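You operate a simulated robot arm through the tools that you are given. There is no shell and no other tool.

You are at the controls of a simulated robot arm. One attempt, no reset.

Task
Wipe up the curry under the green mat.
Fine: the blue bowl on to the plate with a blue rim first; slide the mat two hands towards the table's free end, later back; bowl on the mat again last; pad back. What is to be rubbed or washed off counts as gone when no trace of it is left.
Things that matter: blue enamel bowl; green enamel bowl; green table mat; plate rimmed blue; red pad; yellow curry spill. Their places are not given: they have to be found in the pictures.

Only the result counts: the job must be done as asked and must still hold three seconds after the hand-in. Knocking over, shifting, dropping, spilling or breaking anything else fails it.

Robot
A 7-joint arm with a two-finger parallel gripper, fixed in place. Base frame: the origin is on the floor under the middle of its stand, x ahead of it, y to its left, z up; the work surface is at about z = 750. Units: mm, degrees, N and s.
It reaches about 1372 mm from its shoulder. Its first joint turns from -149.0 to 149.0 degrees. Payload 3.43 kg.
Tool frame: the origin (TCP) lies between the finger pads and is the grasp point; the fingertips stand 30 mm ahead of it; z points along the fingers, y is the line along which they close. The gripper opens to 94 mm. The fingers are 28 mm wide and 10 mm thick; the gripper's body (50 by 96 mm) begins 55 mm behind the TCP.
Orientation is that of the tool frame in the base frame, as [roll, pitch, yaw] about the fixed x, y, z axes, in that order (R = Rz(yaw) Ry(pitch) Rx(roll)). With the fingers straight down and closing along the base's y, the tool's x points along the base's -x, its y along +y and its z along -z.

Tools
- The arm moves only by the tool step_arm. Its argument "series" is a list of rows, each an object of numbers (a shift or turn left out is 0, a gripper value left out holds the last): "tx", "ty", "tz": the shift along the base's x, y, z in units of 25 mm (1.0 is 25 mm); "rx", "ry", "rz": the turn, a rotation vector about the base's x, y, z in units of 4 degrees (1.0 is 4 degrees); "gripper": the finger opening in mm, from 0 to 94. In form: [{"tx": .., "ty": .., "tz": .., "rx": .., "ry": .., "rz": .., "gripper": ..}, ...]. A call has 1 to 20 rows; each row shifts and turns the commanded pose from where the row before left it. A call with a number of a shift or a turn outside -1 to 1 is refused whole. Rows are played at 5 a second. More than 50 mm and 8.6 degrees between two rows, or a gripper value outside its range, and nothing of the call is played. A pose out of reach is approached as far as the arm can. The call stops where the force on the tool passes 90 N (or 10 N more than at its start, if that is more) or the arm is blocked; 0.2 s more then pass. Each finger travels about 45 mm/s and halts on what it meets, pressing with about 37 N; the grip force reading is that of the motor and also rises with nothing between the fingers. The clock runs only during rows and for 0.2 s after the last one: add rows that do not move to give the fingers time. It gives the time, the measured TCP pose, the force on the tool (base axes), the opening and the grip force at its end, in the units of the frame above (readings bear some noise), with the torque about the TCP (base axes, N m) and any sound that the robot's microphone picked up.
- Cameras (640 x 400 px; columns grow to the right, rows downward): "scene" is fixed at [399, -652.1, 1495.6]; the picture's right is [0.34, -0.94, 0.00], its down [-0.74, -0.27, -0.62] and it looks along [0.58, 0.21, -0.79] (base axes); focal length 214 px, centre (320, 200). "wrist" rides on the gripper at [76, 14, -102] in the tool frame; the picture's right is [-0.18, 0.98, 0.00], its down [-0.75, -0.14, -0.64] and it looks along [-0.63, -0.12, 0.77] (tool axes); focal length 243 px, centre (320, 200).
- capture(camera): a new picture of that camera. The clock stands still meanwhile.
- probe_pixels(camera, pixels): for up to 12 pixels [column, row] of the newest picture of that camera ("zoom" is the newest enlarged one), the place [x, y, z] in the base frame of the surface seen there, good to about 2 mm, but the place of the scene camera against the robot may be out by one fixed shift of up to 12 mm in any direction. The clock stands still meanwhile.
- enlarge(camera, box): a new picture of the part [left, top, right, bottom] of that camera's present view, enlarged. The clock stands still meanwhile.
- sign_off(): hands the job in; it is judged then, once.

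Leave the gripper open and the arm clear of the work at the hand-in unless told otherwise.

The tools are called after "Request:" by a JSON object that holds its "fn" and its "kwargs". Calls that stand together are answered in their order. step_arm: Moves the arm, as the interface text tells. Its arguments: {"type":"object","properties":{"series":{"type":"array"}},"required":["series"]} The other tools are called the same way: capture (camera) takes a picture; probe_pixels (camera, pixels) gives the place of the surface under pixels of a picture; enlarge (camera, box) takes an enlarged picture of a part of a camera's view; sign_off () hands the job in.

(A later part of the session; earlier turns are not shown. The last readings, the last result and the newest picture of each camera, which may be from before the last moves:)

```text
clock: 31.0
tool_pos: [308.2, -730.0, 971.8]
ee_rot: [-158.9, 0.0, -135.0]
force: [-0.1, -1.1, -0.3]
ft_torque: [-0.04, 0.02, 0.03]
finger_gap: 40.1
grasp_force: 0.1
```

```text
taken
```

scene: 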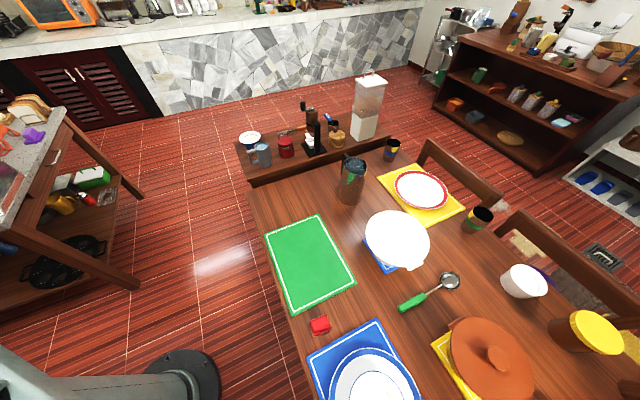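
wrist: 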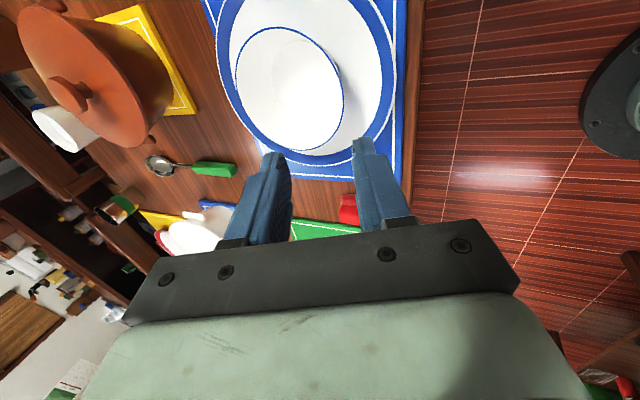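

The arm is out of the view, so I'll take fine reference pictures of the green mat and the pad in the scene view for putting them back exactly.

Request:
{"fn": "enlarge", "kwargs": {"camera": "scene", "box": [255, 205, 383, 325]}}

Request:
{"fn": "enlarge", "kwargs": {"camera": "scene", "box": [256, 210, 336, 260]}}

Request:
{"fn": "enlarge", "kwargs": {"camera": "scene", "box": [284, 275, 364, 325]}}

Request:
{"fn": "enlarge", "kwargs": {"camera": "scene", "box": [280, 295, 360, 345]}}

```text
3.33 times, centred on (319, 265) of scene
```

zoom: 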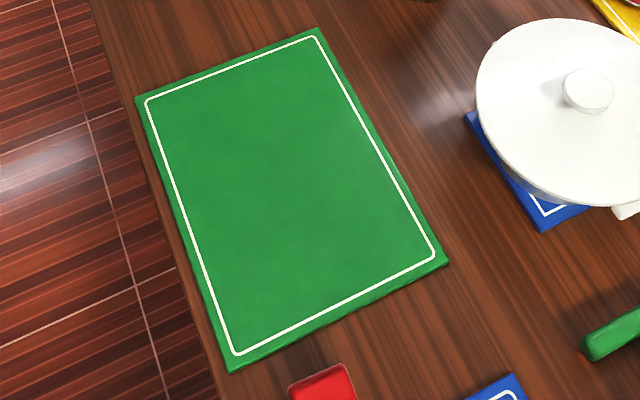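

```text
8.00 times, centred on (296, 235) of scene
```

zoom: 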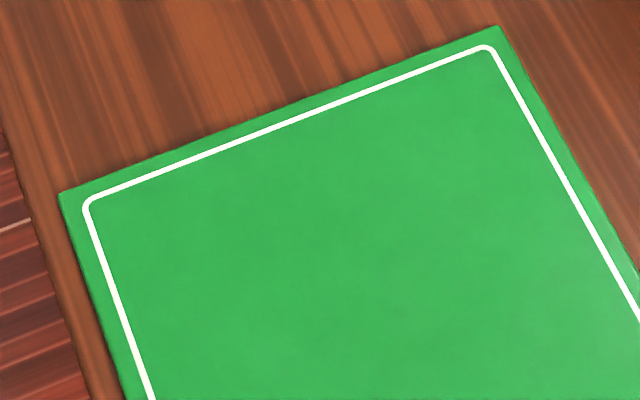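

```text
8.00 times, centred on (324, 300) of scene
```

zoom: 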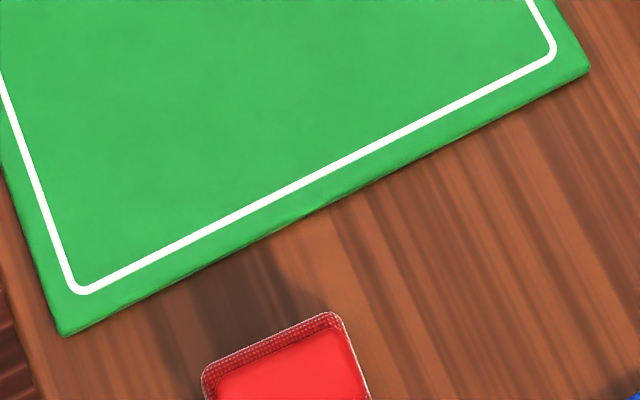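

```text
8.00 times, centred on (320, 320) of scene
```

zoom: 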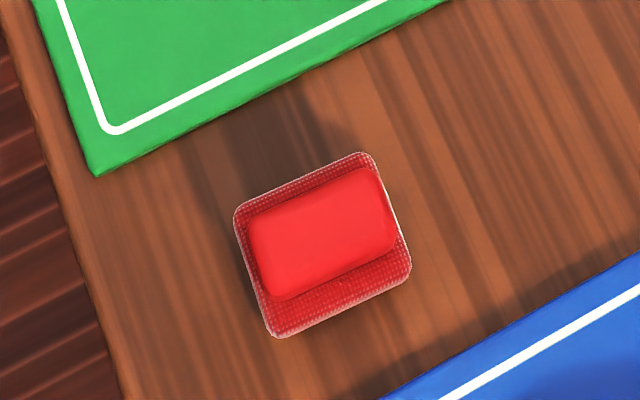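

I'll probe these reference corners on the current zoom (pad) and then on the two mat zooms.

Request:
{"fn": "probe_pixels", "kwargs": {"camera": "zoom", "pixels": [[320, 230], [245, 210], [365, 160], [403, 270], [280, 328], [110, 128]]}}

Request:
{"fn": "enlarge", "kwargs": {"camera": "scene", "box": [284, 275, 364, 325]}}

Request:
{"fn": "probe_pixels", "kwargs": {"camera": "zoom", "pixels": [[80, 290], [554, 50], [66, 328], [584, 70], [320, 166]]}}

Request:
{"fn": "enlarge", "kwargs": {"camera": "scene", "box": [256, 210, 336, 260]}}

Request:
{"fn": "probe_pixels", "kwargs": {"camera": "zoom", "pixels": [[86, 205], [490, 47], [64, 195], [499, 30], [290, 120]]}}

```text
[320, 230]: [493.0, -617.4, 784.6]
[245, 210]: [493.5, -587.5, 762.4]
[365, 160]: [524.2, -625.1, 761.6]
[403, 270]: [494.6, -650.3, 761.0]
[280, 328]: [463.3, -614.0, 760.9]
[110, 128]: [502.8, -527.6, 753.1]
```

```text
8.00 times, centred on (324, 300) of scene
```

zoom: 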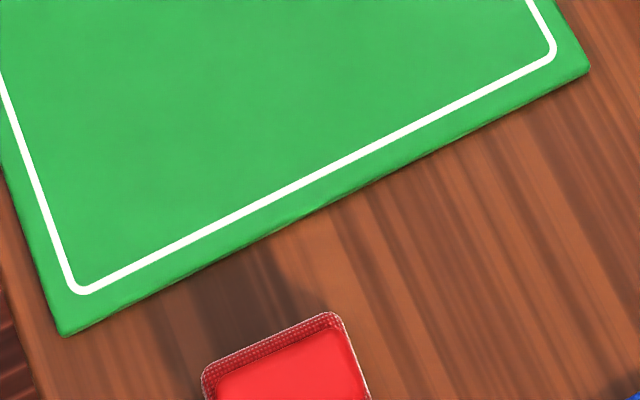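

```text
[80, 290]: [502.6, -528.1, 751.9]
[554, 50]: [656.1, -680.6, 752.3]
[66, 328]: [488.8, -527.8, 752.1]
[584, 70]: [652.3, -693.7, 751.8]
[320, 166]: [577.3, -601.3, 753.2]
```

```text
8.00 times, centred on (296, 235) of scene
```

zoom: 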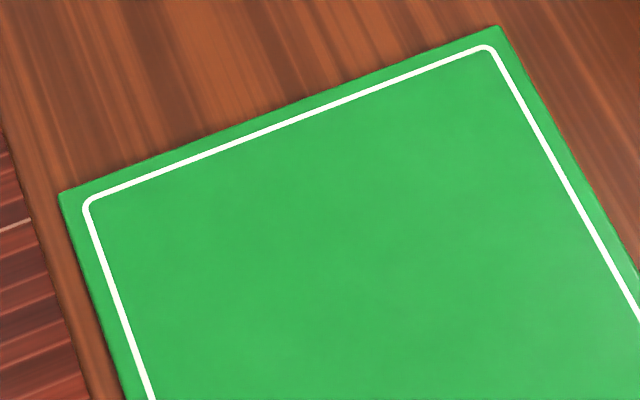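

```text
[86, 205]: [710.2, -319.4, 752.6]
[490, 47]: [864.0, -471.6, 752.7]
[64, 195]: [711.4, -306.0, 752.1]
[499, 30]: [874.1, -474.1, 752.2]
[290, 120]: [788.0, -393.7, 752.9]
```

Reference noted: mat corners D (489,-525), C (652,-691), A (711,-303), B (874,-471) in robot terms. The mat is turned exactly 45 degrees. Next I'll go upright, opened fully, above the strip between the mat's near edge and the pad.

Request:
{"fn": "step_arm", "kwargs": {"series": [{"tx": 0.922, "ty": 0.281, "tz": -0.0, "rx": 0.309, "ry": 0.309, "gripper": 94}, {"tx": 0.922, "ty": 0.281, "tz": 0.0, "rx": 0.309, "ry": 0.309}, {"tx": 0.922, "ty": 0.281, "tz": 0.0, "rx": 0.309, "ry": 0.309}, {"tx": 0.922, "ty": 0.281, "tz": 0.0, "rx": 0.309, "ry": 0.309}, {"tx": 0.922, "ty": 0.281, "tz": -0.3, "rx": 0.309, "ry": 0.309}, {"tx": 0.922, "ty": 0.281, "tz": -0.3, "rx": 0.309, "ry": 0.309}, {"tx": 0.922, "ty": 0.281, "tz": -0.3, "rx": 0.309, "ry": 0.309}, {"tx": 0.922, "ty": 0.281, "tz": -0.3, "rx": 0.309, "ry": 0.309}, {"tx": 0.922, "ty": 0.281, "tz": -0.3, "rx": 0.309, "ry": 0.309}, {"tx": 0.922, "ty": 0.281, "tz": -0.4, "rx": 0.309, "ry": 0.309}, {"tx": 0.922, "ty": 0.281, "tz": -0.5, "rx": 0.309, "ry": 0.309}, {"tx": 0.922, "ty": 0.281, "tz": -0.5, "rx": 0.309, "ry": 0.309}, {}]}}

Request:
{"fn": "step_arm", "kwargs": {"series": [{}, {}]}}

Request:
{"fn": "capture", "kwargs": {"camera": "wrist"}}

```text
clock: 33.8
tool_pos: [583.9, -646.5, 896.6]
ee_rot: [180.0, 0.0, -135.0]
force: [0.2, 0.7, -0.6]
ft_torque: [0.01, -0.01, -0.01]
finger_gap: 94.0
grasp_force: 0.1
```

```text
clock: 34.4
tool_pos: [583.2, -645.5, 896.5]
ee_rot: [-180.0, 0.0, -135.0]
force: [-1.3, 0.5, 0.4]
ft_torque: [-0.03, -0.01, 0.02]
finger_gap: 93.9
grasp_force: 0.0
```

```text
taken
```

wrist: 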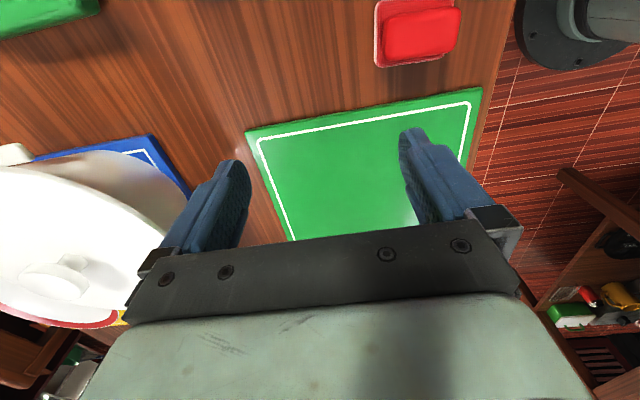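

I'm at (583.5,-646,896.5). I'll shift 3 mm away from the pad, lower to 20 mm above the push height and look again.

Request:
{"fn": "step_arm", "kwargs": {"series": [{"tx": 0.08, "ty": -0.09, "tz": -0.8}, {"tz": -0.8}, {"tz": -0.8}, {"tz": -0.8}, {"tz": -0.6}, {}]}}

Request:
{"fn": "capture", "kwargs": {"camera": "wrist"}}

Request:
{"fn": "enlarge", "kwargs": {"camera": "scene", "box": [270, 240, 398, 340]}}

```text
clock: 35.8
tool_pos: [584.0, -648.1, 803.3]
ee_rot: [180.0, 0.0, -135.0]
force: [0.0, 0.0, -0.4]
ft_torque: [0.01, -0.01, 0.0]
finger_gap: 94.1
grasp_force: 0.2
```

```text
taken
```

wrist: 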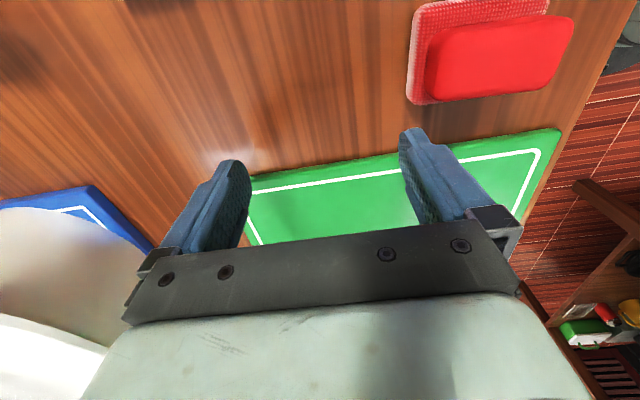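

```text
4.00 times, centred on (334, 290) of scene
```

zoom: 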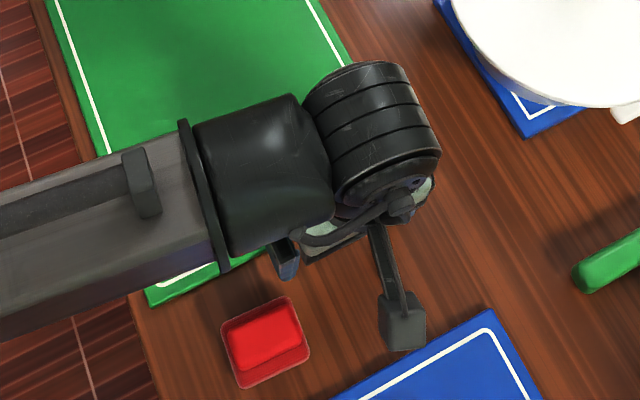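

The fingertips sit just behind the mat's near edge. I'll lower the last 22 mm carefully.

Request:
{"fn": "step_arm", "kwargs": {"series": [{"tz": -0.3}, {"tz": -0.3}, {"tz": -0.25}, {}]}}

Request:
{"fn": "capture", "kwargs": {"camera": "wrist"}}

```text
clock: 36.8
tool_pos: [584.9, -647.0, 781.2]
ee_rot: [-180.0, 0.0, -135.0]
force: [-0.8, 0.1, 0.2]
ft_torque: [0.01, 0.0, 0.0]
finger_gap: 94.1
grasp_force: 0.1
```

```text
taken
```

wrist: 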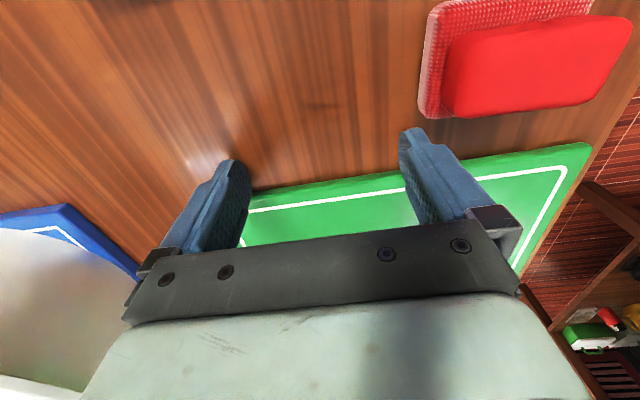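

No contact force at z=781. Fingertips are down behind the mat edge and clear of the pad. I'll push 20 mm along (+1,+1) first and check.

Request:
{"fn": "step_arm", "kwargs": {"series": [{"tx": 0.2, "ty": 0.2}, {"tx": 0.2, "ty": 0.2}, {"tx": 0.2, "ty": 0.2}, {}]}}

Request:
{"fn": "capture", "kwargs": {"camera": "wrist"}}

Request:
{"fn": "enlarge", "kwargs": {"camera": "scene", "box": [246, 200, 374, 300]}}

```text
clock: 37.8
tool_pos: [600.2, -633.4, 781.7]
ee_rot: [180.0, 0.0, -135.0]
force: [-2.0, -1.2, 0.0]
ft_torque: [0.02, 0.06, 0.04]
finger_gap: 93.7
grasp_force: 0.0
```

```text
taken
```

wrist: 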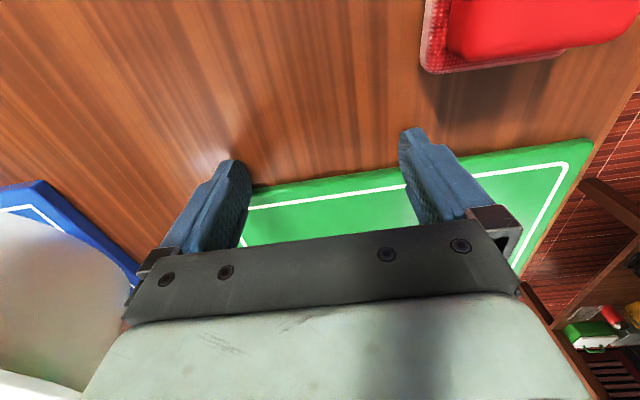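

```text
4.00 times, centred on (310, 250) of scene
```

zoom: 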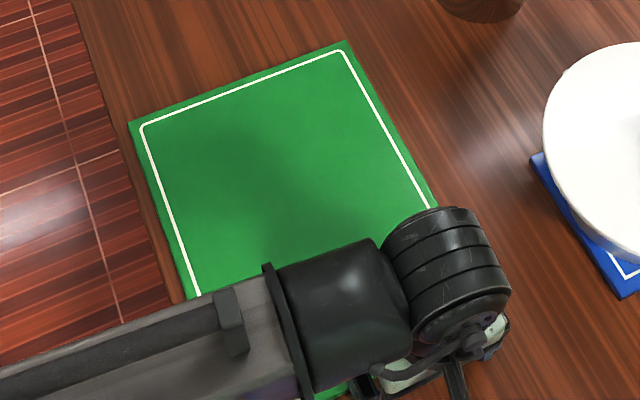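

The mat slides with about 2 N and the pad stays where it was. I'll push on 85 mm more and check for turning.

Request:
{"fn": "step_arm", "kwargs": {"series": [{"tx": 0.3, "ty": 0.3}, {"tx": 0.3, "ty": 0.3}, {"tx": 0.3, "ty": 0.3}, {"tx": 0.3, "ty": 0.3}, {"tx": 0.3, "ty": 0.3}, {"tx": 0.3, "ty": 0.3}, {"tx": 0.3, "ty": 0.3}, {"tx": 0.3, "ty": 0.3}, {}]}}

Request:
{"fn": "capture", "kwargs": {"camera": "wrist"}}

Request:
{"fn": "enlarge", "kwargs": {"camera": "scene", "box": [236, 170, 364, 270]}}

```text
clock: 39.8
tool_pos: [661.4, -571.3, 781.7]
ee_rot: [-179.9, 0.0, -135.0]
force: [0.1, -0.8, 0.4]
ft_torque: [0.0, 0.0, -0.03]
finger_gap: 93.8
grasp_force: 0.0
```

```text
taken
```

wrist: 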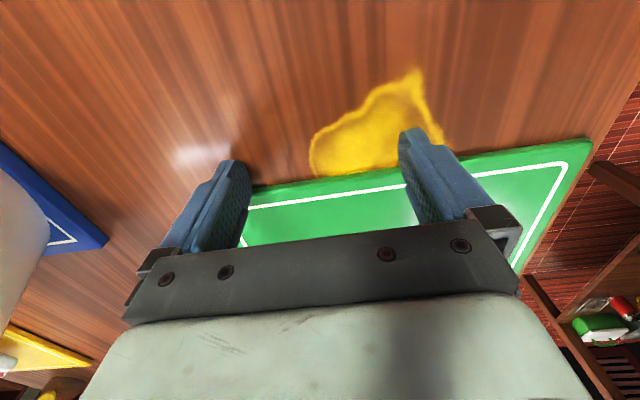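

```text
4.00 times, centred on (300, 220) of scene
```

zoom: 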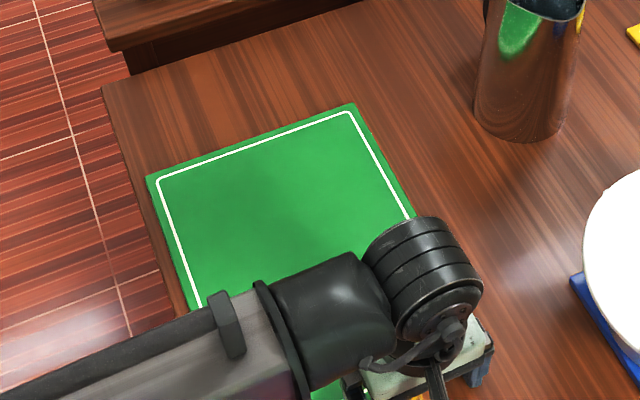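

The yellow curry is appearing behind the edge, and the mat stays straight. It has slid about 104 mm, so I'll push about 95 mm more.

Request:
{"fn": "step_arm", "kwargs": {"series": [{"tx": 0.3, "ty": 0.3}, {"tx": 0.3, "ty": 0.3}, {"tx": 0.3, "ty": 0.3}, {"tx": 0.3, "ty": 0.3}, {"tx": 0.3, "ty": 0.3}, {"tx": 0.3, "ty": 0.3}, {"tx": 0.3, "ty": 0.3}, {"tx": 0.3, "ty": 0.3}, {"tx": 0.3, "ty": 0.3}, {}]}}

Request:
{"fn": "capture", "kwargs": {"camera": "wrist"}}

Request:
{"fn": "enlarge", "kwargs": {"camera": "scene", "box": [226, 160, 386, 285]}}

```text
clock: 42.0
tool_pos: [726.8, -504.8, 780.2]
ee_rot: [180.0, -0.2, -135.0]
force: [-7.0, -7.6, 17.8]
ft_torque: [0.62, 0.7, 0.55]
finger_gap: 93.9
grasp_force: 0.0
```

```text
taken
```

wrist: 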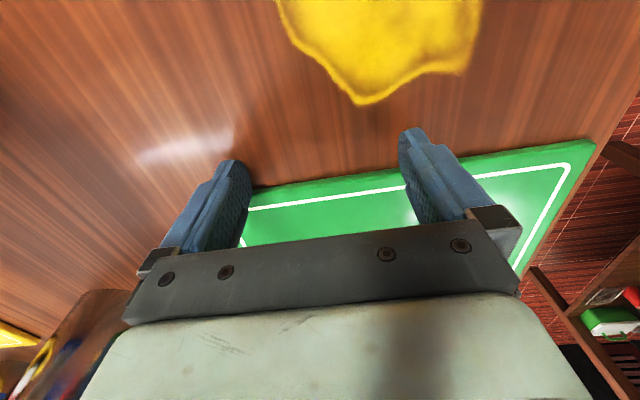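

```text
3.20 times, centred on (306, 222) of scene
```

zoom: 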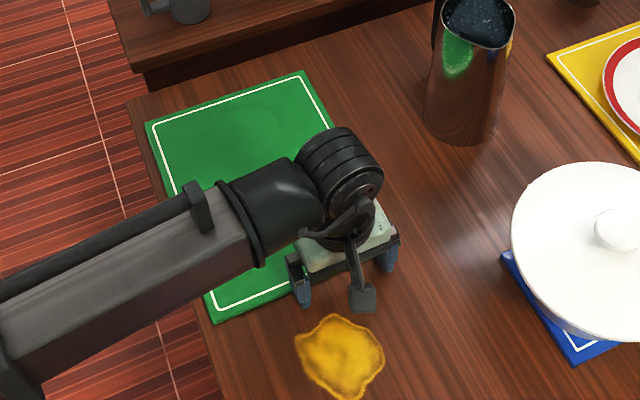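

The curry patch is fully exposed and the mat has slid about 198 mm. A fingertip has touched the table (17.8 N upward), so I'll lift 2 mm, back off 7 mm from the edge, then rise.

Request:
{"fn": "step_arm", "kwargs": {"series": [{"tz": 0.08}, {"tx": -0.1, "ty": -0.1, "tz": 0.04}, {"tx": -0.1, "ty": -0.1, "tz": 0.1}, {"tz": 0.5}, {"tz": 1}, {"tz": 1}, {"tz": 1}, {"tx": -1, "ty": -1, "tz": 1}, {"tx": -1, "ty": -1, "tz": 1}, {"tx": -1, "ty": -1, "tz": 1}, {"tx": -1, "ty": -1, "tz": 1}, {"tx": -1, "ty": -1, "tz": 0.5}, {}]}}

Request:
{"fn": "capture", "kwargs": {"camera": "wrist"}}

Request:
{"fn": "capture", "kwargs": {"camera": "scene"}}

```text
clock: 44.8
tool_pos: [597.2, -633.5, 984.9]
ee_rot: [-180.0, 0.1, -135.0]
force: [-0.1, -0.5, 1.4]
ft_torque: [0.03, 0.0, -0.03]
finger_gap: 94.2
grasp_force: 0.0
```

```text
taken
```

wrist: 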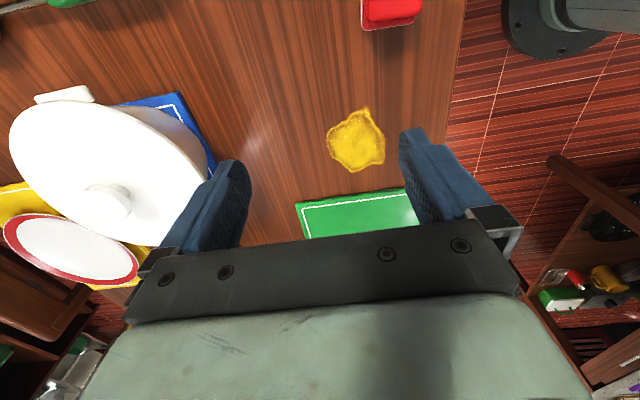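

```text
taken
```

scene: 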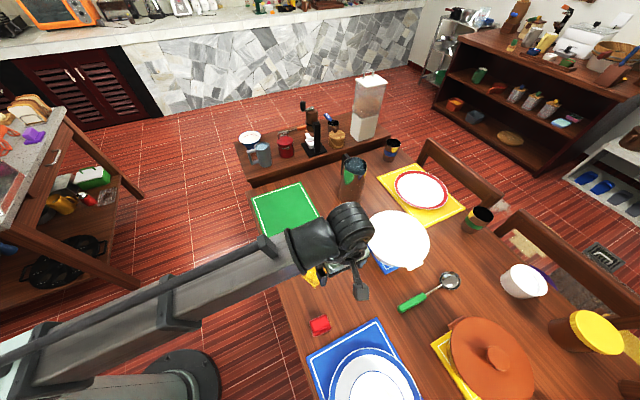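

The curry patch is at about (357,140) in the wrist picture. I'll zoom and probe its outline.

Request:
{"fn": "enlarge", "kwargs": {"camera": "wrist", "box": [300, 95, 412, 185]}}

```text
4.44 times, centred on (356, 140) of wrist
```

zoom: 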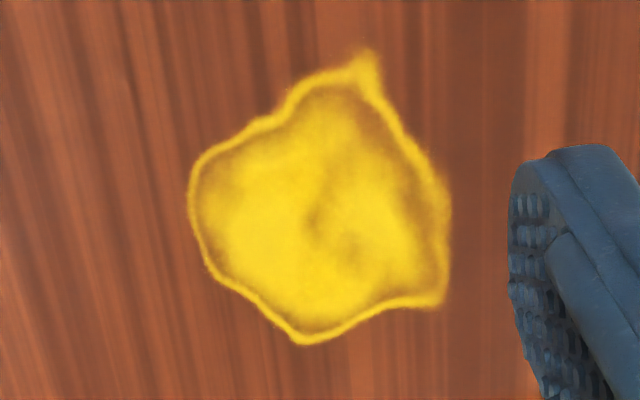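

Request:
{"fn": "probe_pixels", "kwargs": {"camera": "zoom", "pixels": [[368, 52], [300, 85], [205, 155], [190, 200], [210, 270], [300, 342], [375, 312], [440, 302], [448, 215], [410, 140], [320, 210], [380, 85]]}}

```text
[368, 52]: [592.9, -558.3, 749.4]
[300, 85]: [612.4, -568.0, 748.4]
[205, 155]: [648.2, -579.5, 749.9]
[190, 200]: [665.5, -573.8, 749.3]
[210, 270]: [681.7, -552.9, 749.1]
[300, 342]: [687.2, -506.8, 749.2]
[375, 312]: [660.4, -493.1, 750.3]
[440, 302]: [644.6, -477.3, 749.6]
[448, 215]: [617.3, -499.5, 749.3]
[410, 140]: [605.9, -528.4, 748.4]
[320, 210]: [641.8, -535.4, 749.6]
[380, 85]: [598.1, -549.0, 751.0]
```

The patch spans about 90×105 mm, roughly x 593–687 and y -580 to -477, and lies clear of the mat's slid edge. Next I'll fetch the pad, going above it at (494,-614.8) and turning -4.5 degrees to match its angle.

Request:
{"fn": "step_arm", "kwargs": {"series": [{"tx": -0.824, "ty": 0.148, "tz": -0.84, "rz": -0.225}, {"tx": -0.824, "ty": 0.148, "tz": -0.84, "rz": -0.225}, {"tx": -0.824, "ty": 0.148, "tz": -0.84, "rz": -0.225}, {"tx": -0.824, "ty": 0.148, "tz": -0.84, "rz": -0.225}, {"tx": -0.824, "ty": 0.148, "tz": -0.84, "rz": -0.225}, {}, {}]}}

Request:
{"fn": "capture", "kwargs": {"camera": "wrist"}}

Request:
{"fn": "enlarge", "kwargs": {"camera": "scene", "box": [260, 250, 388, 350]}}

```text
clock: 46.4
tool_pos: [494.1, -612.7, 881.8]
ee_rot: [180.0, 0.0, -139.5]
force: [0.4, 0.1, -0.8]
ft_torque: [0.02, 0.03, 0.02]
finger_gap: 94.0
grasp_force: 0.1
```

```text
taken
```

wrist: 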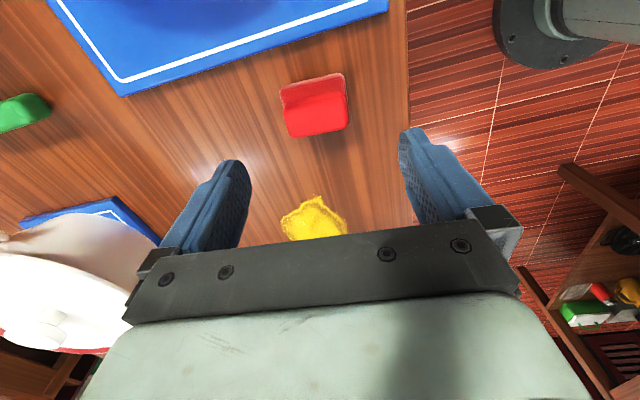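

```text
4.00 times, centred on (324, 300) of scene
```

zoom: 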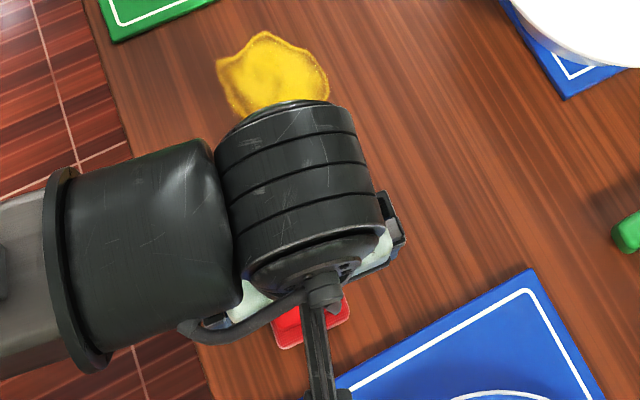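

I'll zoom on the pad and probe its handle's corners again from here.

Request:
{"fn": "enlarge", "kwargs": {"camera": "wrist", "box": [265, 60, 365, 145]}}

```text
4.71 times, centred on (315, 102) of wrist
```

zoom: 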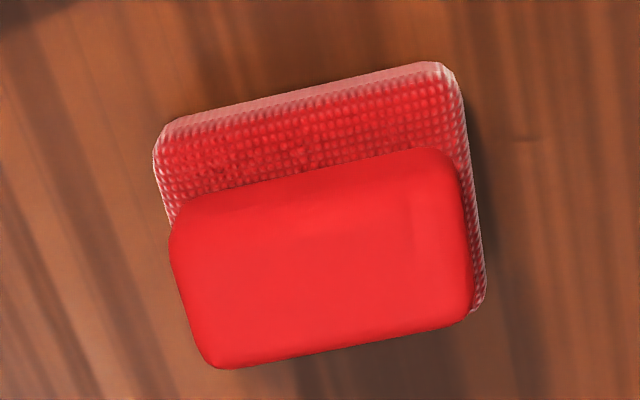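

Request:
{"fn": "probe_pixels", "kwargs": {"camera": "zoom", "pixels": [[195, 225], [430, 170], [460, 310], [220, 350], [325, 265], [175, 140], [435, 80], [165, 160], [300, 150], [172, 260], [468, 220], [310, 360]]}}

```text
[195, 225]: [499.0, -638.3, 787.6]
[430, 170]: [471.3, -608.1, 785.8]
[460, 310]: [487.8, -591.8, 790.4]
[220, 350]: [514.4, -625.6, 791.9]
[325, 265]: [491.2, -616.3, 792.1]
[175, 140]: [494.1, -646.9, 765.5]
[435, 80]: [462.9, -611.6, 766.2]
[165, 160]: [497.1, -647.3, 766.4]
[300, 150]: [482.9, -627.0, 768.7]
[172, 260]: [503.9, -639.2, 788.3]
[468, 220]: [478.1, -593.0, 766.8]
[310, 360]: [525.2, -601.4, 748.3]
```

Handle centre is (493.5,-615.5) and its angle agrees. I'll take two still pose readings before going down.

Request:
{"fn": "step_arm", "kwargs": {"series": [{}]}}

Request:
{"fn": "step_arm", "kwargs": {"series": [{}]}}

Request:
{"fn": "step_arm", "kwargs": {"series": [{}]}}

```text
clock: 46.8
tool_pos: [494.3, -613.1, 880.9]
ee_rot: [180.0, 0.0, -139.5]
force: [0.3, 0.0, 0.5]
ft_torque: [0.04, 0.01, 0.01]
finger_gap: 94.2
grasp_force: 0.0
```

```text
clock: 47.2
tool_pos: [494.7, -613.1, 881.1]
ee_rot: [180.0, 0.0, -139.5]
force: [-0.4, 0.1, -0.1]
ft_torque: [-0.01, -0.04, 0.0]
finger_gap: 94.0
grasp_force: 0.0
```

```text
clock: 47.6
tool_pos: [493.9, -613.1, 881.5]
ee_rot: [180.0, 0.0, -139.5]
force: [0.1, 0.0, 0.4]
ft_torque: [0.05, 0.0, -0.01]
finger_gap: 94.0
grasp_force: 0.0
```

I'll lower onto the handle with the fingers at 70 mm, then close.

Request:
{"fn": "step_arm", "kwargs": {"series": [{"tx": -0.028, "ty": -0.1, "tz": -0.8, "gripper": 70}, {"tz": -0.8}, {"tz": -0.8}, {"tz": -0.6}, {"tz": -0.32}, {}]}}

Request:
{"fn": "capture", "kwargs": {"camera": "wrist"}}

```text
clock: 49.0
tool_pos: [493.8, -616.6, 796.0]
ee_rot: [-179.9, 0.1, -139.5]
force: [-0.1, -0.4, 0.5]
ft_torque: [0.03, 0.02, 0.04]
finger_gap: 70.0
grasp_force: 0.0
```

```text
taken
```

wrist: 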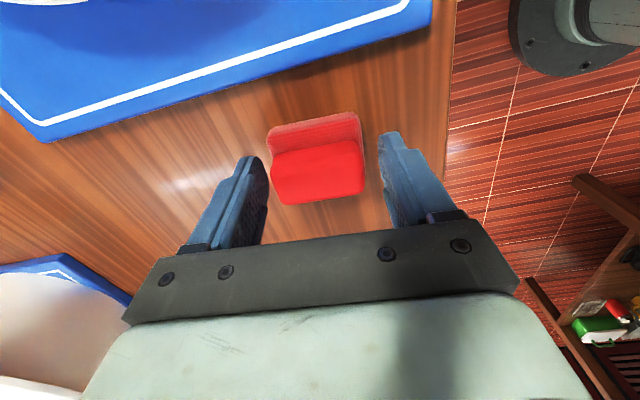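

The handle sits centrally between the fingers. Closing on it.

Request:
{"fn": "step_arm", "kwargs": {"series": [{"tz": 0.05, "gripper": 54}, {"gripper": 40}, {"gripper": 30}, {}, {}, {}]}}

Request:
{"fn": "capture", "kwargs": {"camera": "wrist"}}

```text
clock: 50.4
tool_pos: [493.9, -618.2, 798.9]
ee_rot: [179.9, 0.0, -139.5]
force: [-0.4, 1.5, 0.2]
ft_torque: [0.0, 0.01, 0.0]
finger_gap: 56.7
grasp_force: 37.0
```

```text
taken
```

wrist: 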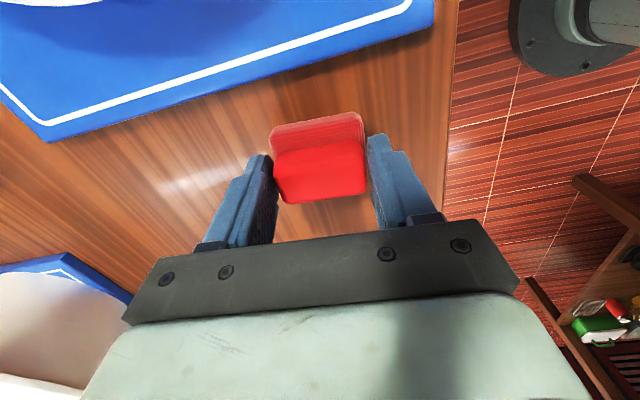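

The gap stopped at 56.7 mm with 37 N. I'll lift 30 mm to see if the pad comes with it securely.

Request:
{"fn": "step_arm", "kwargs": {"series": [{"tz": 0.3}, {"tz": 0.5}, {"tz": 0.6}, {}]}}

Request:
{"fn": "capture", "kwargs": {"camera": "wrist"}}

Request:
{"fn": "enlarge", "kwargs": {"camera": "scene", "box": [260, 260, 388, 350]}}

```text
clock: 51.4
tool_pos: [495.1, -616.6, 834.4]
ee_rot: [-180.0, 0.0, -139.5]
force: [0.1, 0.1, -0.5]
ft_torque: [0.0, 0.01, 0.02]
finger_gap: 56.8
grasp_force: 36.6
```

```text
taken
```

wrist: 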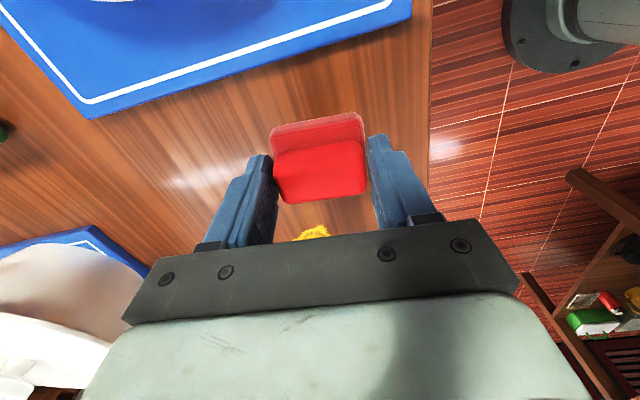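

```text
4.44 times, centred on (324, 305) of scene
```

zoom: 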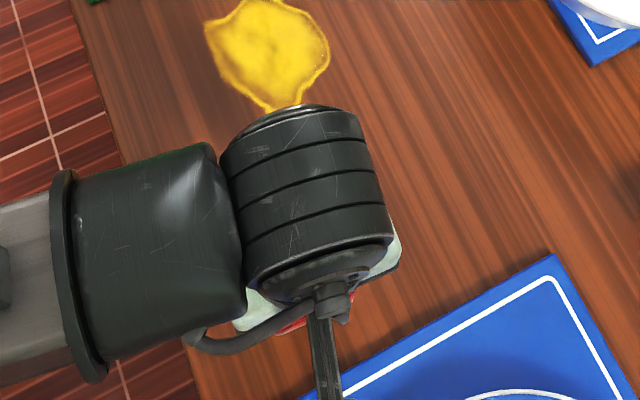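

The pad came up with the gripper: its place in the picture is unchanged while the table moved. I'll zoom to see how the fingers hold it.

Request:
{"fn": "enlarge", "kwargs": {"camera": "wrist", "box": [240, 100, 400, 220]}}

Request:
{"fn": "probe_pixels", "kwargs": {"camera": "wrist", "pixels": [[320, 170], [275, 150], [362, 140], [362, 190], [285, 200], [275, 128], [355, 115], [318, 135]]}}

```text
3.33 times, centred on (320, 160) of wrist
```

zoom: 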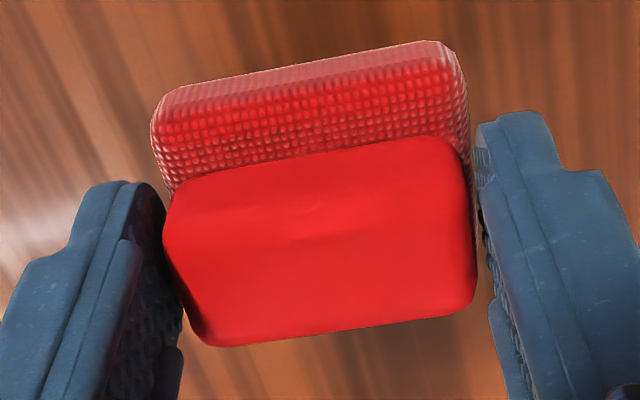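

```text
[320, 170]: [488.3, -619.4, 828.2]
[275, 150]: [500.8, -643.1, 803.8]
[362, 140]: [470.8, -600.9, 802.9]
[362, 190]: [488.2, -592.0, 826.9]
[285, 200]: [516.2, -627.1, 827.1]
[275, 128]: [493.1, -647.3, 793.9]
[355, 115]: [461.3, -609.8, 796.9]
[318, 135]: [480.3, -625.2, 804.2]
```

The pad is well held, base level. I'll carry it to the edge of the spill at about (563,-558) and lower towards the table.

Request:
{"fn": "step_arm", "kwargs": {"series": [{"tx": 0.69, "ty": 0.58}, {"tx": 0.69, "ty": 0.58}, {"tx": 0.69, "ty": 0.58}, {"tx": 0.69, "ty": 0.58}, {"tz": -0.6}, {"tz": -0.6}, {}]}}

Request:
{"fn": "step_arm", "kwargs": {"series": [{"tz": -0.1}, {"tz": -0.08}, {}]}}

Request:
{"fn": "capture", "kwargs": {"camera": "wrist"}}

```text
clock: 53.0
tool_pos: [561.4, -561.1, 803.9]
ee_rot: [180.0, 0.1, -139.6]
force: [-0.5, 0.3, -1.0]
ft_torque: [-0.01, 0.01, 0.03]
finger_gap: 56.8
grasp_force: 36.9
```

```text
clock: 53.8
tool_pos: [563.5, -560.4, 799.4]
ee_rot: [180.0, 0.0, -139.5]
force: [-0.1, 0.1, -0.3]
ft_torque: [-0.01, 0.04, -0.01]
finger_gap: 56.7
grasp_force: 37.1
```

```text
taken
```

wrist: 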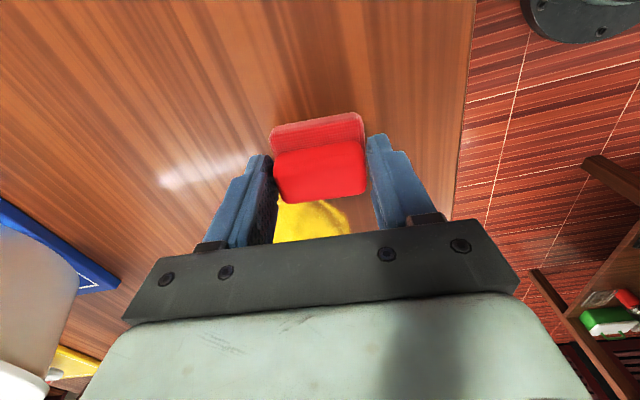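

Almost at the table with no contact yet. I'll lower in 1 mm steps until the pad presses lightly.

Request:
{"fn": "step_arm", "kwargs": {"series": [{"tz": -0.05}, {}]}}

Request:
{"fn": "step_arm", "kwargs": {"series": [{"tz": -0.04}, {}]}}

```text
clock: 54.4
tool_pos: [562.9, -561.4, 798.4]
ee_rot: [-180.0, 0.0, -139.5]
force: [-0.3, 0.0, -1.7]
ft_torque: [-0.01, 0.04, 0.0]
finger_gap: 56.8
grasp_force: 37.2
```

```text
clock: 55.0
tool_pos: [563.5, -560.5, 798.6]
ee_rot: [180.0, 0.0, -139.5]
force: [-0.2, 0.3, -0.4]
ft_torque: [0.0, 0.03, 0.0]
finger_gap: 56.4
grasp_force: 37.2
```

Request:
{"fn": "step_arm", "kwargs": {"series": [{"tz": -0.04}, {}]}}

Request:
{"fn": "step_arm", "kwargs": {"series": [{"tz": -0.04}, {}]}}

Request:
{"fn": "step_arm", "kwargs": {"series": [{"tz": -0.04}, {}]}}

```text
clock: 55.6
tool_pos: [562.6, -560.8, 796.5]
ee_rot: [-179.9, 0.1, -139.5]
force: [2.6, -0.9, 18.8]
ft_torque: [0.0, -0.07, -0.01]
finger_gap: 56.6
grasp_force: 36.9
```

```text
clock: 56.2
tool_pos: [564.4, -560.1, 797.0]
ee_rot: [-179.8, -0.1, -139.5]
force: [0.9, -10.3, 38.9]
ft_torque: [-0.25, 0.03, -0.01]
finger_gap: 56.7
grasp_force: 37.2
```

```text
clock: 56.8
tool_pos: [561.9, -559.7, 797.2]
ee_rot: [-179.8, 0.0, -139.5]
force: [3.3, -14.9, 54.2]
ft_torque: [-0.68, -0.26, -0.03]
finger_gap: 56.9
grasp_force: 37.6
```

That's more than needed (54 N). I'll raise 2.3 mm for a light press of around 10 N.

Request:
{"fn": "step_arm", "kwargs": {"series": [{"tz": 0.09}, {}]}}

```text
clock: 57.4
tool_pos: [562.9, -560.2, 796.7]
ee_rot: [180.0, -0.1, -139.5]
force: [3.2, -12.4, 27.7]
ft_torque: [-0.74, -0.38, -0.06]
finger_gap: 56.7
grasp_force: 36.6
```

Request:
{"fn": "step_arm", "kwargs": {"series": [{"tz": 0.03}, {}]}}

Request:
{"fn": "step_arm", "kwargs": {"series": [{"tx": 0.1, "ty": 0.1}, {"tx": 0.1, "ty": 0.1}, {}]}}

Request:
{"fn": "capture", "kwargs": {"camera": "wrist"}}

```text
clock: 58.0
tool_pos: [563.2, -559.4, 797.3]
ee_rot: [179.9, 0.0, -139.5]
force: [0.4, -4.5, 13.6]
ft_torque: [-0.38, -0.27, -0.01]
finger_gap: 56.9
grasp_force: 36.7
```

```text
clock: 58.8
tool_pos: [567.8, -555.4, 796.5]
ee_rot: [179.9, 0.0, -139.5]
force: [-1.6, 0.0, 1.7]
ft_torque: [-0.04, 0.0, -0.06]
finger_gap: 56.9
grasp_force: 37.4
```

```text
taken
```

wrist: 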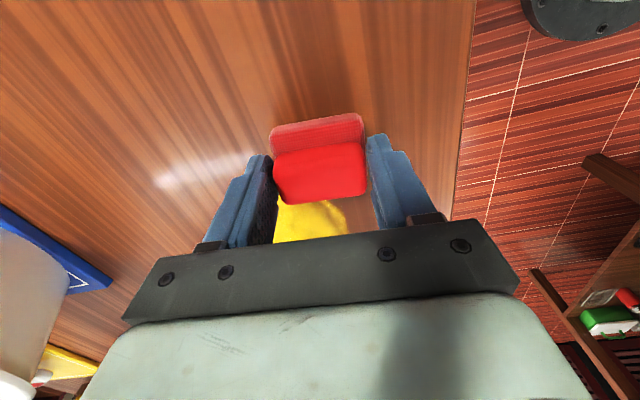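

The pad now rests lightly (1.7 N). I'll press 0.5 mm more and rub the first stroke along (+1,+1) over the spill's robot side, then look at the effect.

Request:
{"fn": "step_arm", "kwargs": {"series": [{"tz": -0.02}, {"tx": 0.25, "ty": 0.25}, {"tx": 0.25, "ty": 0.25}, {"tx": 0.25, "ty": 0.25}, {"tx": 0.25, "ty": 0.25}, {"tx": 0.25, "ty": 0.25}, {"tx": 0.25, "ty": 0.25}, {"tx": 0.25, "ty": 0.25}, {"tx": 0.25, "ty": 0.25}, {"tx": 0.25, "ty": 0.25}, {"tx": 0.25, "ty": 0.25}, {"tx": 0.25, "ty": 0.25}, {"tx": 0.25, "ty": 0.25}, {}]}}

Request:
{"fn": "capture", "kwargs": {"camera": "wrist"}}

Request:
{"fn": "capture", "kwargs": {"camera": "scene"}}

```text
clock: 61.8
tool_pos: [642.0, -481.8, 799.6]
ee_rot: [180.0, 0.1, -139.5]
force: [-0.5, -0.5, 0.0]
ft_torque: [-0.01, 0.0, 0.0]
finger_gap: 56.4
grasp_force: 37.6
```

```text
taken
```

wrist: 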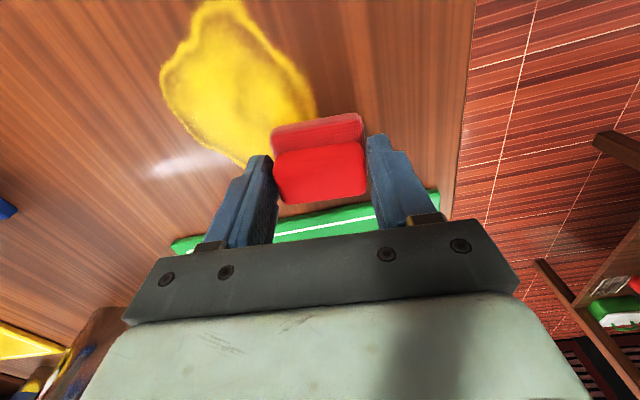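

```text
taken
```

scene: 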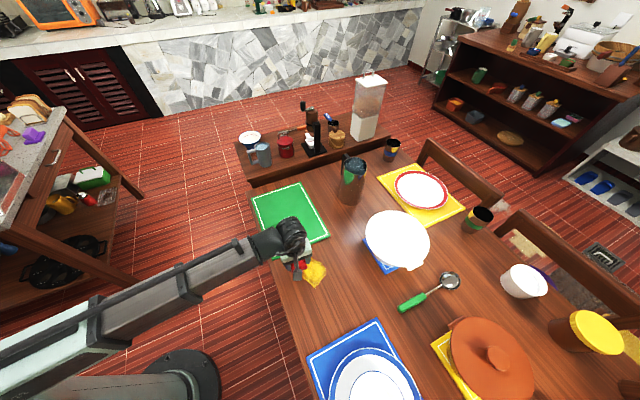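

The force fell to 0 at the stroke's end. I'll probe the patch's edge to see what was removed.

Request:
{"fn": "probe_pixels", "kwargs": {"camera": "wrist", "pixels": [[314, 100], [300, 75], [270, 40], [240, 8], [200, 8], [163, 80], [185, 125], [240, 163], [280, 100], [285, 230]]}}

Request:
{"fn": "enlarge", "kwargs": {"camera": "scene", "box": [265, 220, 365, 310]}}

```text
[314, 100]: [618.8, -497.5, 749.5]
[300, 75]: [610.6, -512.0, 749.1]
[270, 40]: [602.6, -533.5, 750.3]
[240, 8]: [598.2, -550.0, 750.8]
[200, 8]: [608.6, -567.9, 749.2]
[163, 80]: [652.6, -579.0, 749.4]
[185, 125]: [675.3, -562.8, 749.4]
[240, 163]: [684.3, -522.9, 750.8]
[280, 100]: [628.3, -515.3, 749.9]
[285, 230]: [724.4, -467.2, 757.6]
```

```text
4.44 times, centred on (315, 265) of scene
```

zoom: 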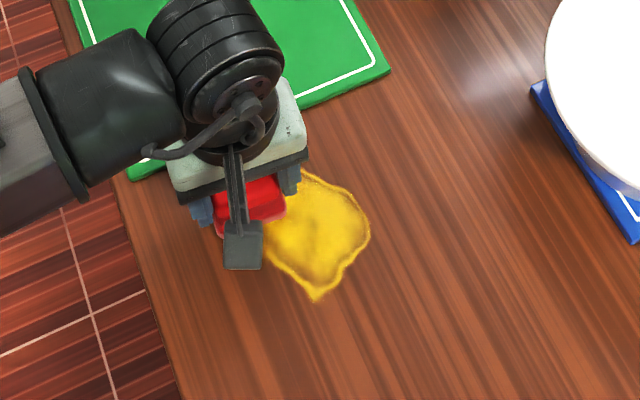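

The patch's outline hasn't changed, so the pad was riding just above the table on that stroke. I'll take still readings and lower again here until it truly presses.

Request:
{"fn": "step_arm", "kwargs": {"series": [{}]}}

Request:
{"fn": "step_arm", "kwargs": {"series": [{"tz": -0.04}, {}]}}

Request:
{"fn": "step_arm", "kwargs": {"series": [{"tz": -0.04}, {}]}}

```text
clock: 62.2
tool_pos: [642.1, -482.1, 799.9]
ee_rot: [180.0, 0.0, -139.5]
force: [-1.5, 0.3, 0.0]
ft_torque: [0.03, 0.02, 0.02]
finger_gap: 56.9
grasp_force: 36.6
```

```text
clock: 62.8
tool_pos: [641.9, -481.1, 798.1]
ee_rot: [179.9, 0.1, -139.5]
force: [-0.3, -0.1, -0.8]
ft_torque: [-0.01, 0.0, 0.0]
finger_gap: 56.7
grasp_force: 37.1
```

```text
clock: 63.4
tool_pos: [642.6, -481.9, 796.9]
ee_rot: [-179.9, 0.0, -139.4]
force: [0.3, 0.7, 2.8]
ft_torque: [0.03, -0.05, -0.02]
finger_gap: 56.8
grasp_force: 37.1
```

Contact has started (2.8 N). I'll press 0.7 mm further and rub back along (-1,-1) at this side, then read the force.

Request:
{"fn": "step_arm", "kwargs": {"series": [{"tz": -0.03}, {}]}}

Request:
{"fn": "step_arm", "kwargs": {"series": [{"tx": -0.2, "ty": -0.2}, {"tx": -0.2, "ty": -0.2}, {"tx": -0.2, "ty": -0.2}]}}

Request:
{"fn": "capture", "kwargs": {"camera": "wrist"}}

```text
clock: 64.0
tool_pos: [642.0, -482.8, 796.2]
ee_rot: [-179.9, -0.1, -139.4]
force: [1.4, -0.5, 19.7]
ft_torque: [0.07, 0.05, -0.01]
finger_gap: 56.7
grasp_force: 37.7
```

```text
clock: 64.8
tool_pos: [626.8, -494.0, 796.7]
ee_rot: [-179.8, 0.4, -139.4]
force: [20.6, 22.0, 42.6]
ft_torque: [0.62, -0.61, 0.03]
finger_gap: 56.8
grasp_force: 37.1
```

```text
taken
```

wrist: 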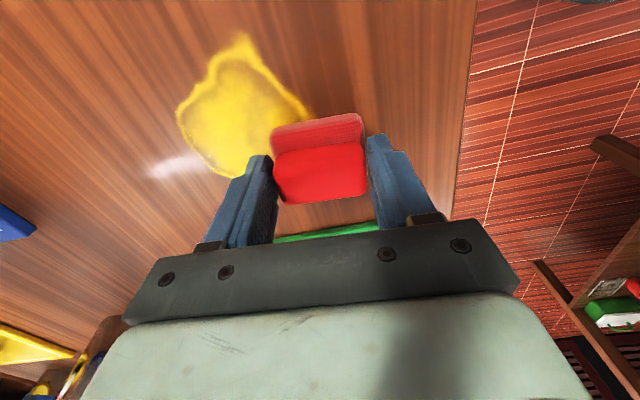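

Now it rubs hard (43 N down, 30 N drag). I'll ease up 1 mm and continue the stroke.

Request:
{"fn": "step_arm", "kwargs": {"series": [{"tx": -0.05, "ty": -0.05, "tz": 0.04}, {"tx": -0.15, "ty": -0.15}, {"tx": -0.15, "ty": -0.15}]}}

Request:
{"fn": "step_arm", "kwargs": {"series": [{"tx": -0.2, "ty": -0.2}, {"tx": -0.2, "ty": -0.2}, {"tx": -0.2, "ty": -0.2}]}}

Request:
{"fn": "capture", "kwargs": {"camera": "wrist"}}

```text
clock: 65.6
tool_pos: [617.8, -505.2, 796.0]
ee_rot: [-180.0, 0.1, -139.5]
force: [12.9, 17.8, 29.7]
ft_torque: [0.57, -0.5, 0.03]
finger_gap: 56.6
grasp_force: 37.1
```

```text
clock: 66.4
tool_pos: [602.8, -519.6, 795.9]
ee_rot: [-179.9, 0.0, -139.5]
force: [14.3, 13.1, 27.7]
ft_torque: [0.51, -0.45, -0.04]
finger_gap: 56.3
grasp_force: 36.4
```

```text
taken
```

wrist: 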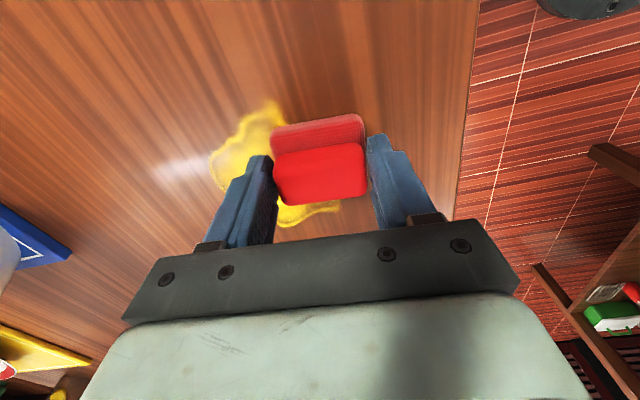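

The pad presses steadily at 28 N, and the strip it passed looks thinner, so it needs repeated rubbing. I'll finish this stroke, then rub forward again and watch the force.

Request:
{"fn": "step_arm", "kwargs": {"series": [{"tx": -0.2, "ty": -0.2}, {"tx": -0.2, "ty": -0.2}, {"tx": -0.2, "ty": -0.2}, {"tx": -0.2, "ty": -0.2}, {"tx": -0.2, "ty": -0.2}]}}

Request:
{"fn": "step_arm", "kwargs": {"series": [{"tx": 0.2, "ty": 0.2}, {"tx": 0.2, "ty": 0.2}, {"tx": 0.2, "ty": 0.2}, {"tx": 0.2, "ty": 0.2}, {"tx": 0.2, "ty": 0.2}, {"tx": 0.2, "ty": 0.2}]}}

Request:
{"fn": "capture", "kwargs": {"camera": "wrist"}}

```text
clock: 67.6
tool_pos: [578.6, -543.5, 795.7]
ee_rot: [-179.9, 0.1, -139.5]
force: [12.5, 12.8, 23.2]
ft_torque: [0.41, -0.44, 0.02]
finger_gap: 56.4
grasp_force: 36.9
```

```text
clock: 69.0
tool_pos: [607.4, -514.8, 795.1]
ee_rot: [-179.9, -0.2, -139.6]
force: [-9.5, -10.5, 19.1]
ft_torque: [-0.45, 0.45, 0.03]
finger_gap: 56.8
grasp_force: 36.8
```

```text
taken
```

wrist: 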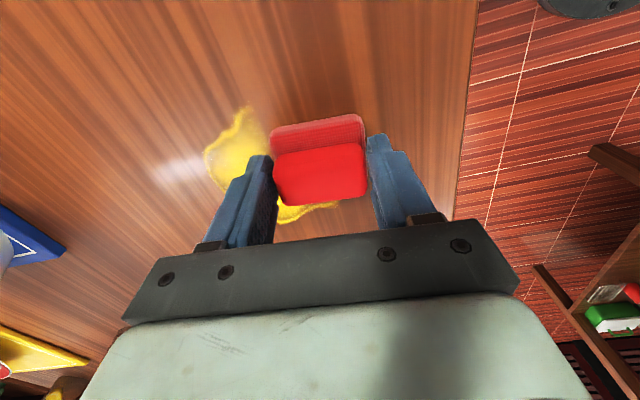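

Forward stroke also presses (19 N), and the patch is being cut away cleanly at the pad's edge. I'll go on with full strokes, stepping sideways.

Request:
{"fn": "step_arm", "kwargs": {"series": [{"tx": 0.2, "ty": 0.2}, {"tx": 0.2, "ty": 0.2}, {"tx": 0.2, "ty": 0.2}, {"tx": 0.2, "ty": 0.2}, {"tx": 0.2, "ty": 0.2}, {"tx": 0.2, "ty": 0.2}, {"tx": 0.2, "ty": 0.2}, {"tx": 0.2, "ty": 0.2}, {"tx": 0.2, "ty": 0.2}]}}

Request:
{"fn": "step_arm", "kwargs": {"series": [{"tx": 0.25, "ty": -0.25}, {"tx": 0.25, "ty": -0.25}, {}]}}

Request:
{"fn": "capture", "kwargs": {"camera": "wrist"}}

```text
clock: 71.0
tool_pos: [653.1, -470.3, 796.3]
ee_rot: [179.9, -0.1, -139.5]
force: [0.0, -0.6, -0.6]
ft_torque: [-0.01, 0.0, 0.0]
finger_gap: 56.7
grasp_force: 37.0
```

```text
clock: 71.8
tool_pos: [666.3, -482.7, 797.2]
ee_rot: [180.0, -0.1, -139.5]
force: [-0.8, 0.7, 0.2]
ft_torque: [-0.03, -0.03, 0.02]
finger_gap: 56.8
grasp_force: 37.3
```

```text
taken
```

wrist: 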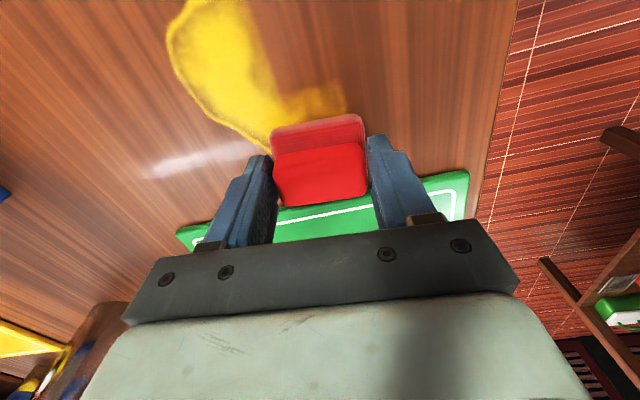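

Contact was lost near the far end. The clean strip shows on the right, and a yellow arm remains at (320,100). I'll lower 1 mm here and check the force.

Request:
{"fn": "step_arm", "kwargs": {"series": [{"tz": -0.04}, {}]}}

Request:
{"fn": "step_arm", "kwargs": {"series": [{"tz": -0.02}, {}]}}

```text
clock: 72.4
tool_pos: [666.5, -483.0, 795.8]
ee_rot: [-179.9, 0.1, -139.5]
force: [0.6, -2.9, 8.9]
ft_torque: [0.02, -0.03, -0.02]
finger_gap: 56.6
grasp_force: 37.0
```

```text
clock: 73.0
tool_pos: [665.6, -482.3, 795.6]
ee_rot: [-179.8, 0.0, -139.6]
force: [5.1, -2.6, 18.4]
ft_torque: [-0.03, -0.15, 0.01]
finger_gap: 56.7
grasp_force: 37.3
```

It presses at 18 N. Now the second stroke back (-1,-1), easing up about 1 mm at its start to keep the force moderate.

Request:
{"fn": "step_arm", "kwargs": {"series": [{"tx": -0.2, "ty": -0.2, "tz": 0.01}, {"tx": -0.2, "ty": -0.2, "tz": 0.015}, {"tx": -0.2, "ty": -0.2, "tz": 0.015}, {"tx": -0.2, "ty": -0.2}, {"tx": -0.2, "ty": -0.2}, {"tx": -0.2, "ty": -0.2}]}}

Request:
{"fn": "step_arm", "kwargs": {"series": [{"tx": -0.2, "ty": -0.2}, {"tx": -0.2, "ty": -0.2}, {"tx": -0.2, "ty": -0.2}, {"tx": -0.2, "ty": -0.2}, {"tx": -0.2, "ty": -0.2}, {"tx": -0.2, "ty": -0.2}, {"tx": -0.2, "ty": -0.2}, {"tx": -0.2, "ty": -0.2}, {"tx": -0.2, "ty": -0.2}, {"tx": -0.2, "ty": -0.2}, {"tx": -0.2, "ty": -0.2}]}}

Request:
{"fn": "capture", "kwargs": {"camera": "wrist"}}

```text
clock: 74.4
tool_pos: [635.0, -513.6, 794.7]
ee_rot: [179.9, -0.1, -139.4]
force: [0.9, 3.1, 2.6]
ft_torque: [0.07, -0.11, 0.04]
finger_gap: 56.8
grasp_force: 36.7
```

```text
clock: 76.8
tool_pos: [580.1, -568.4, 794.7]
ee_rot: [-180.0, 0.0, -139.5]
force: [11.3, 12.1, 22.6]
ft_torque: [0.41, -0.46, 0.0]
finger_gap: 56.6
grasp_force: 36.8
```

```text
taken
```

wrist: 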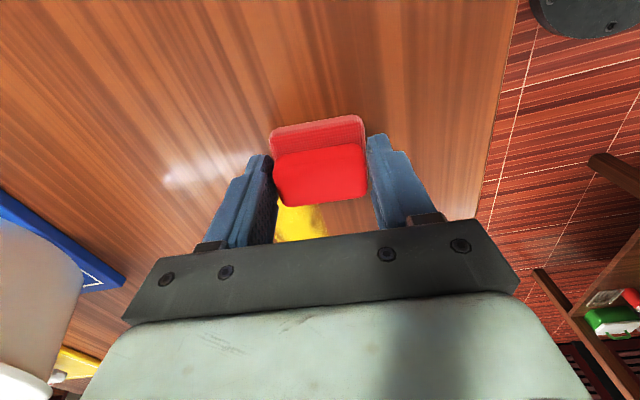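

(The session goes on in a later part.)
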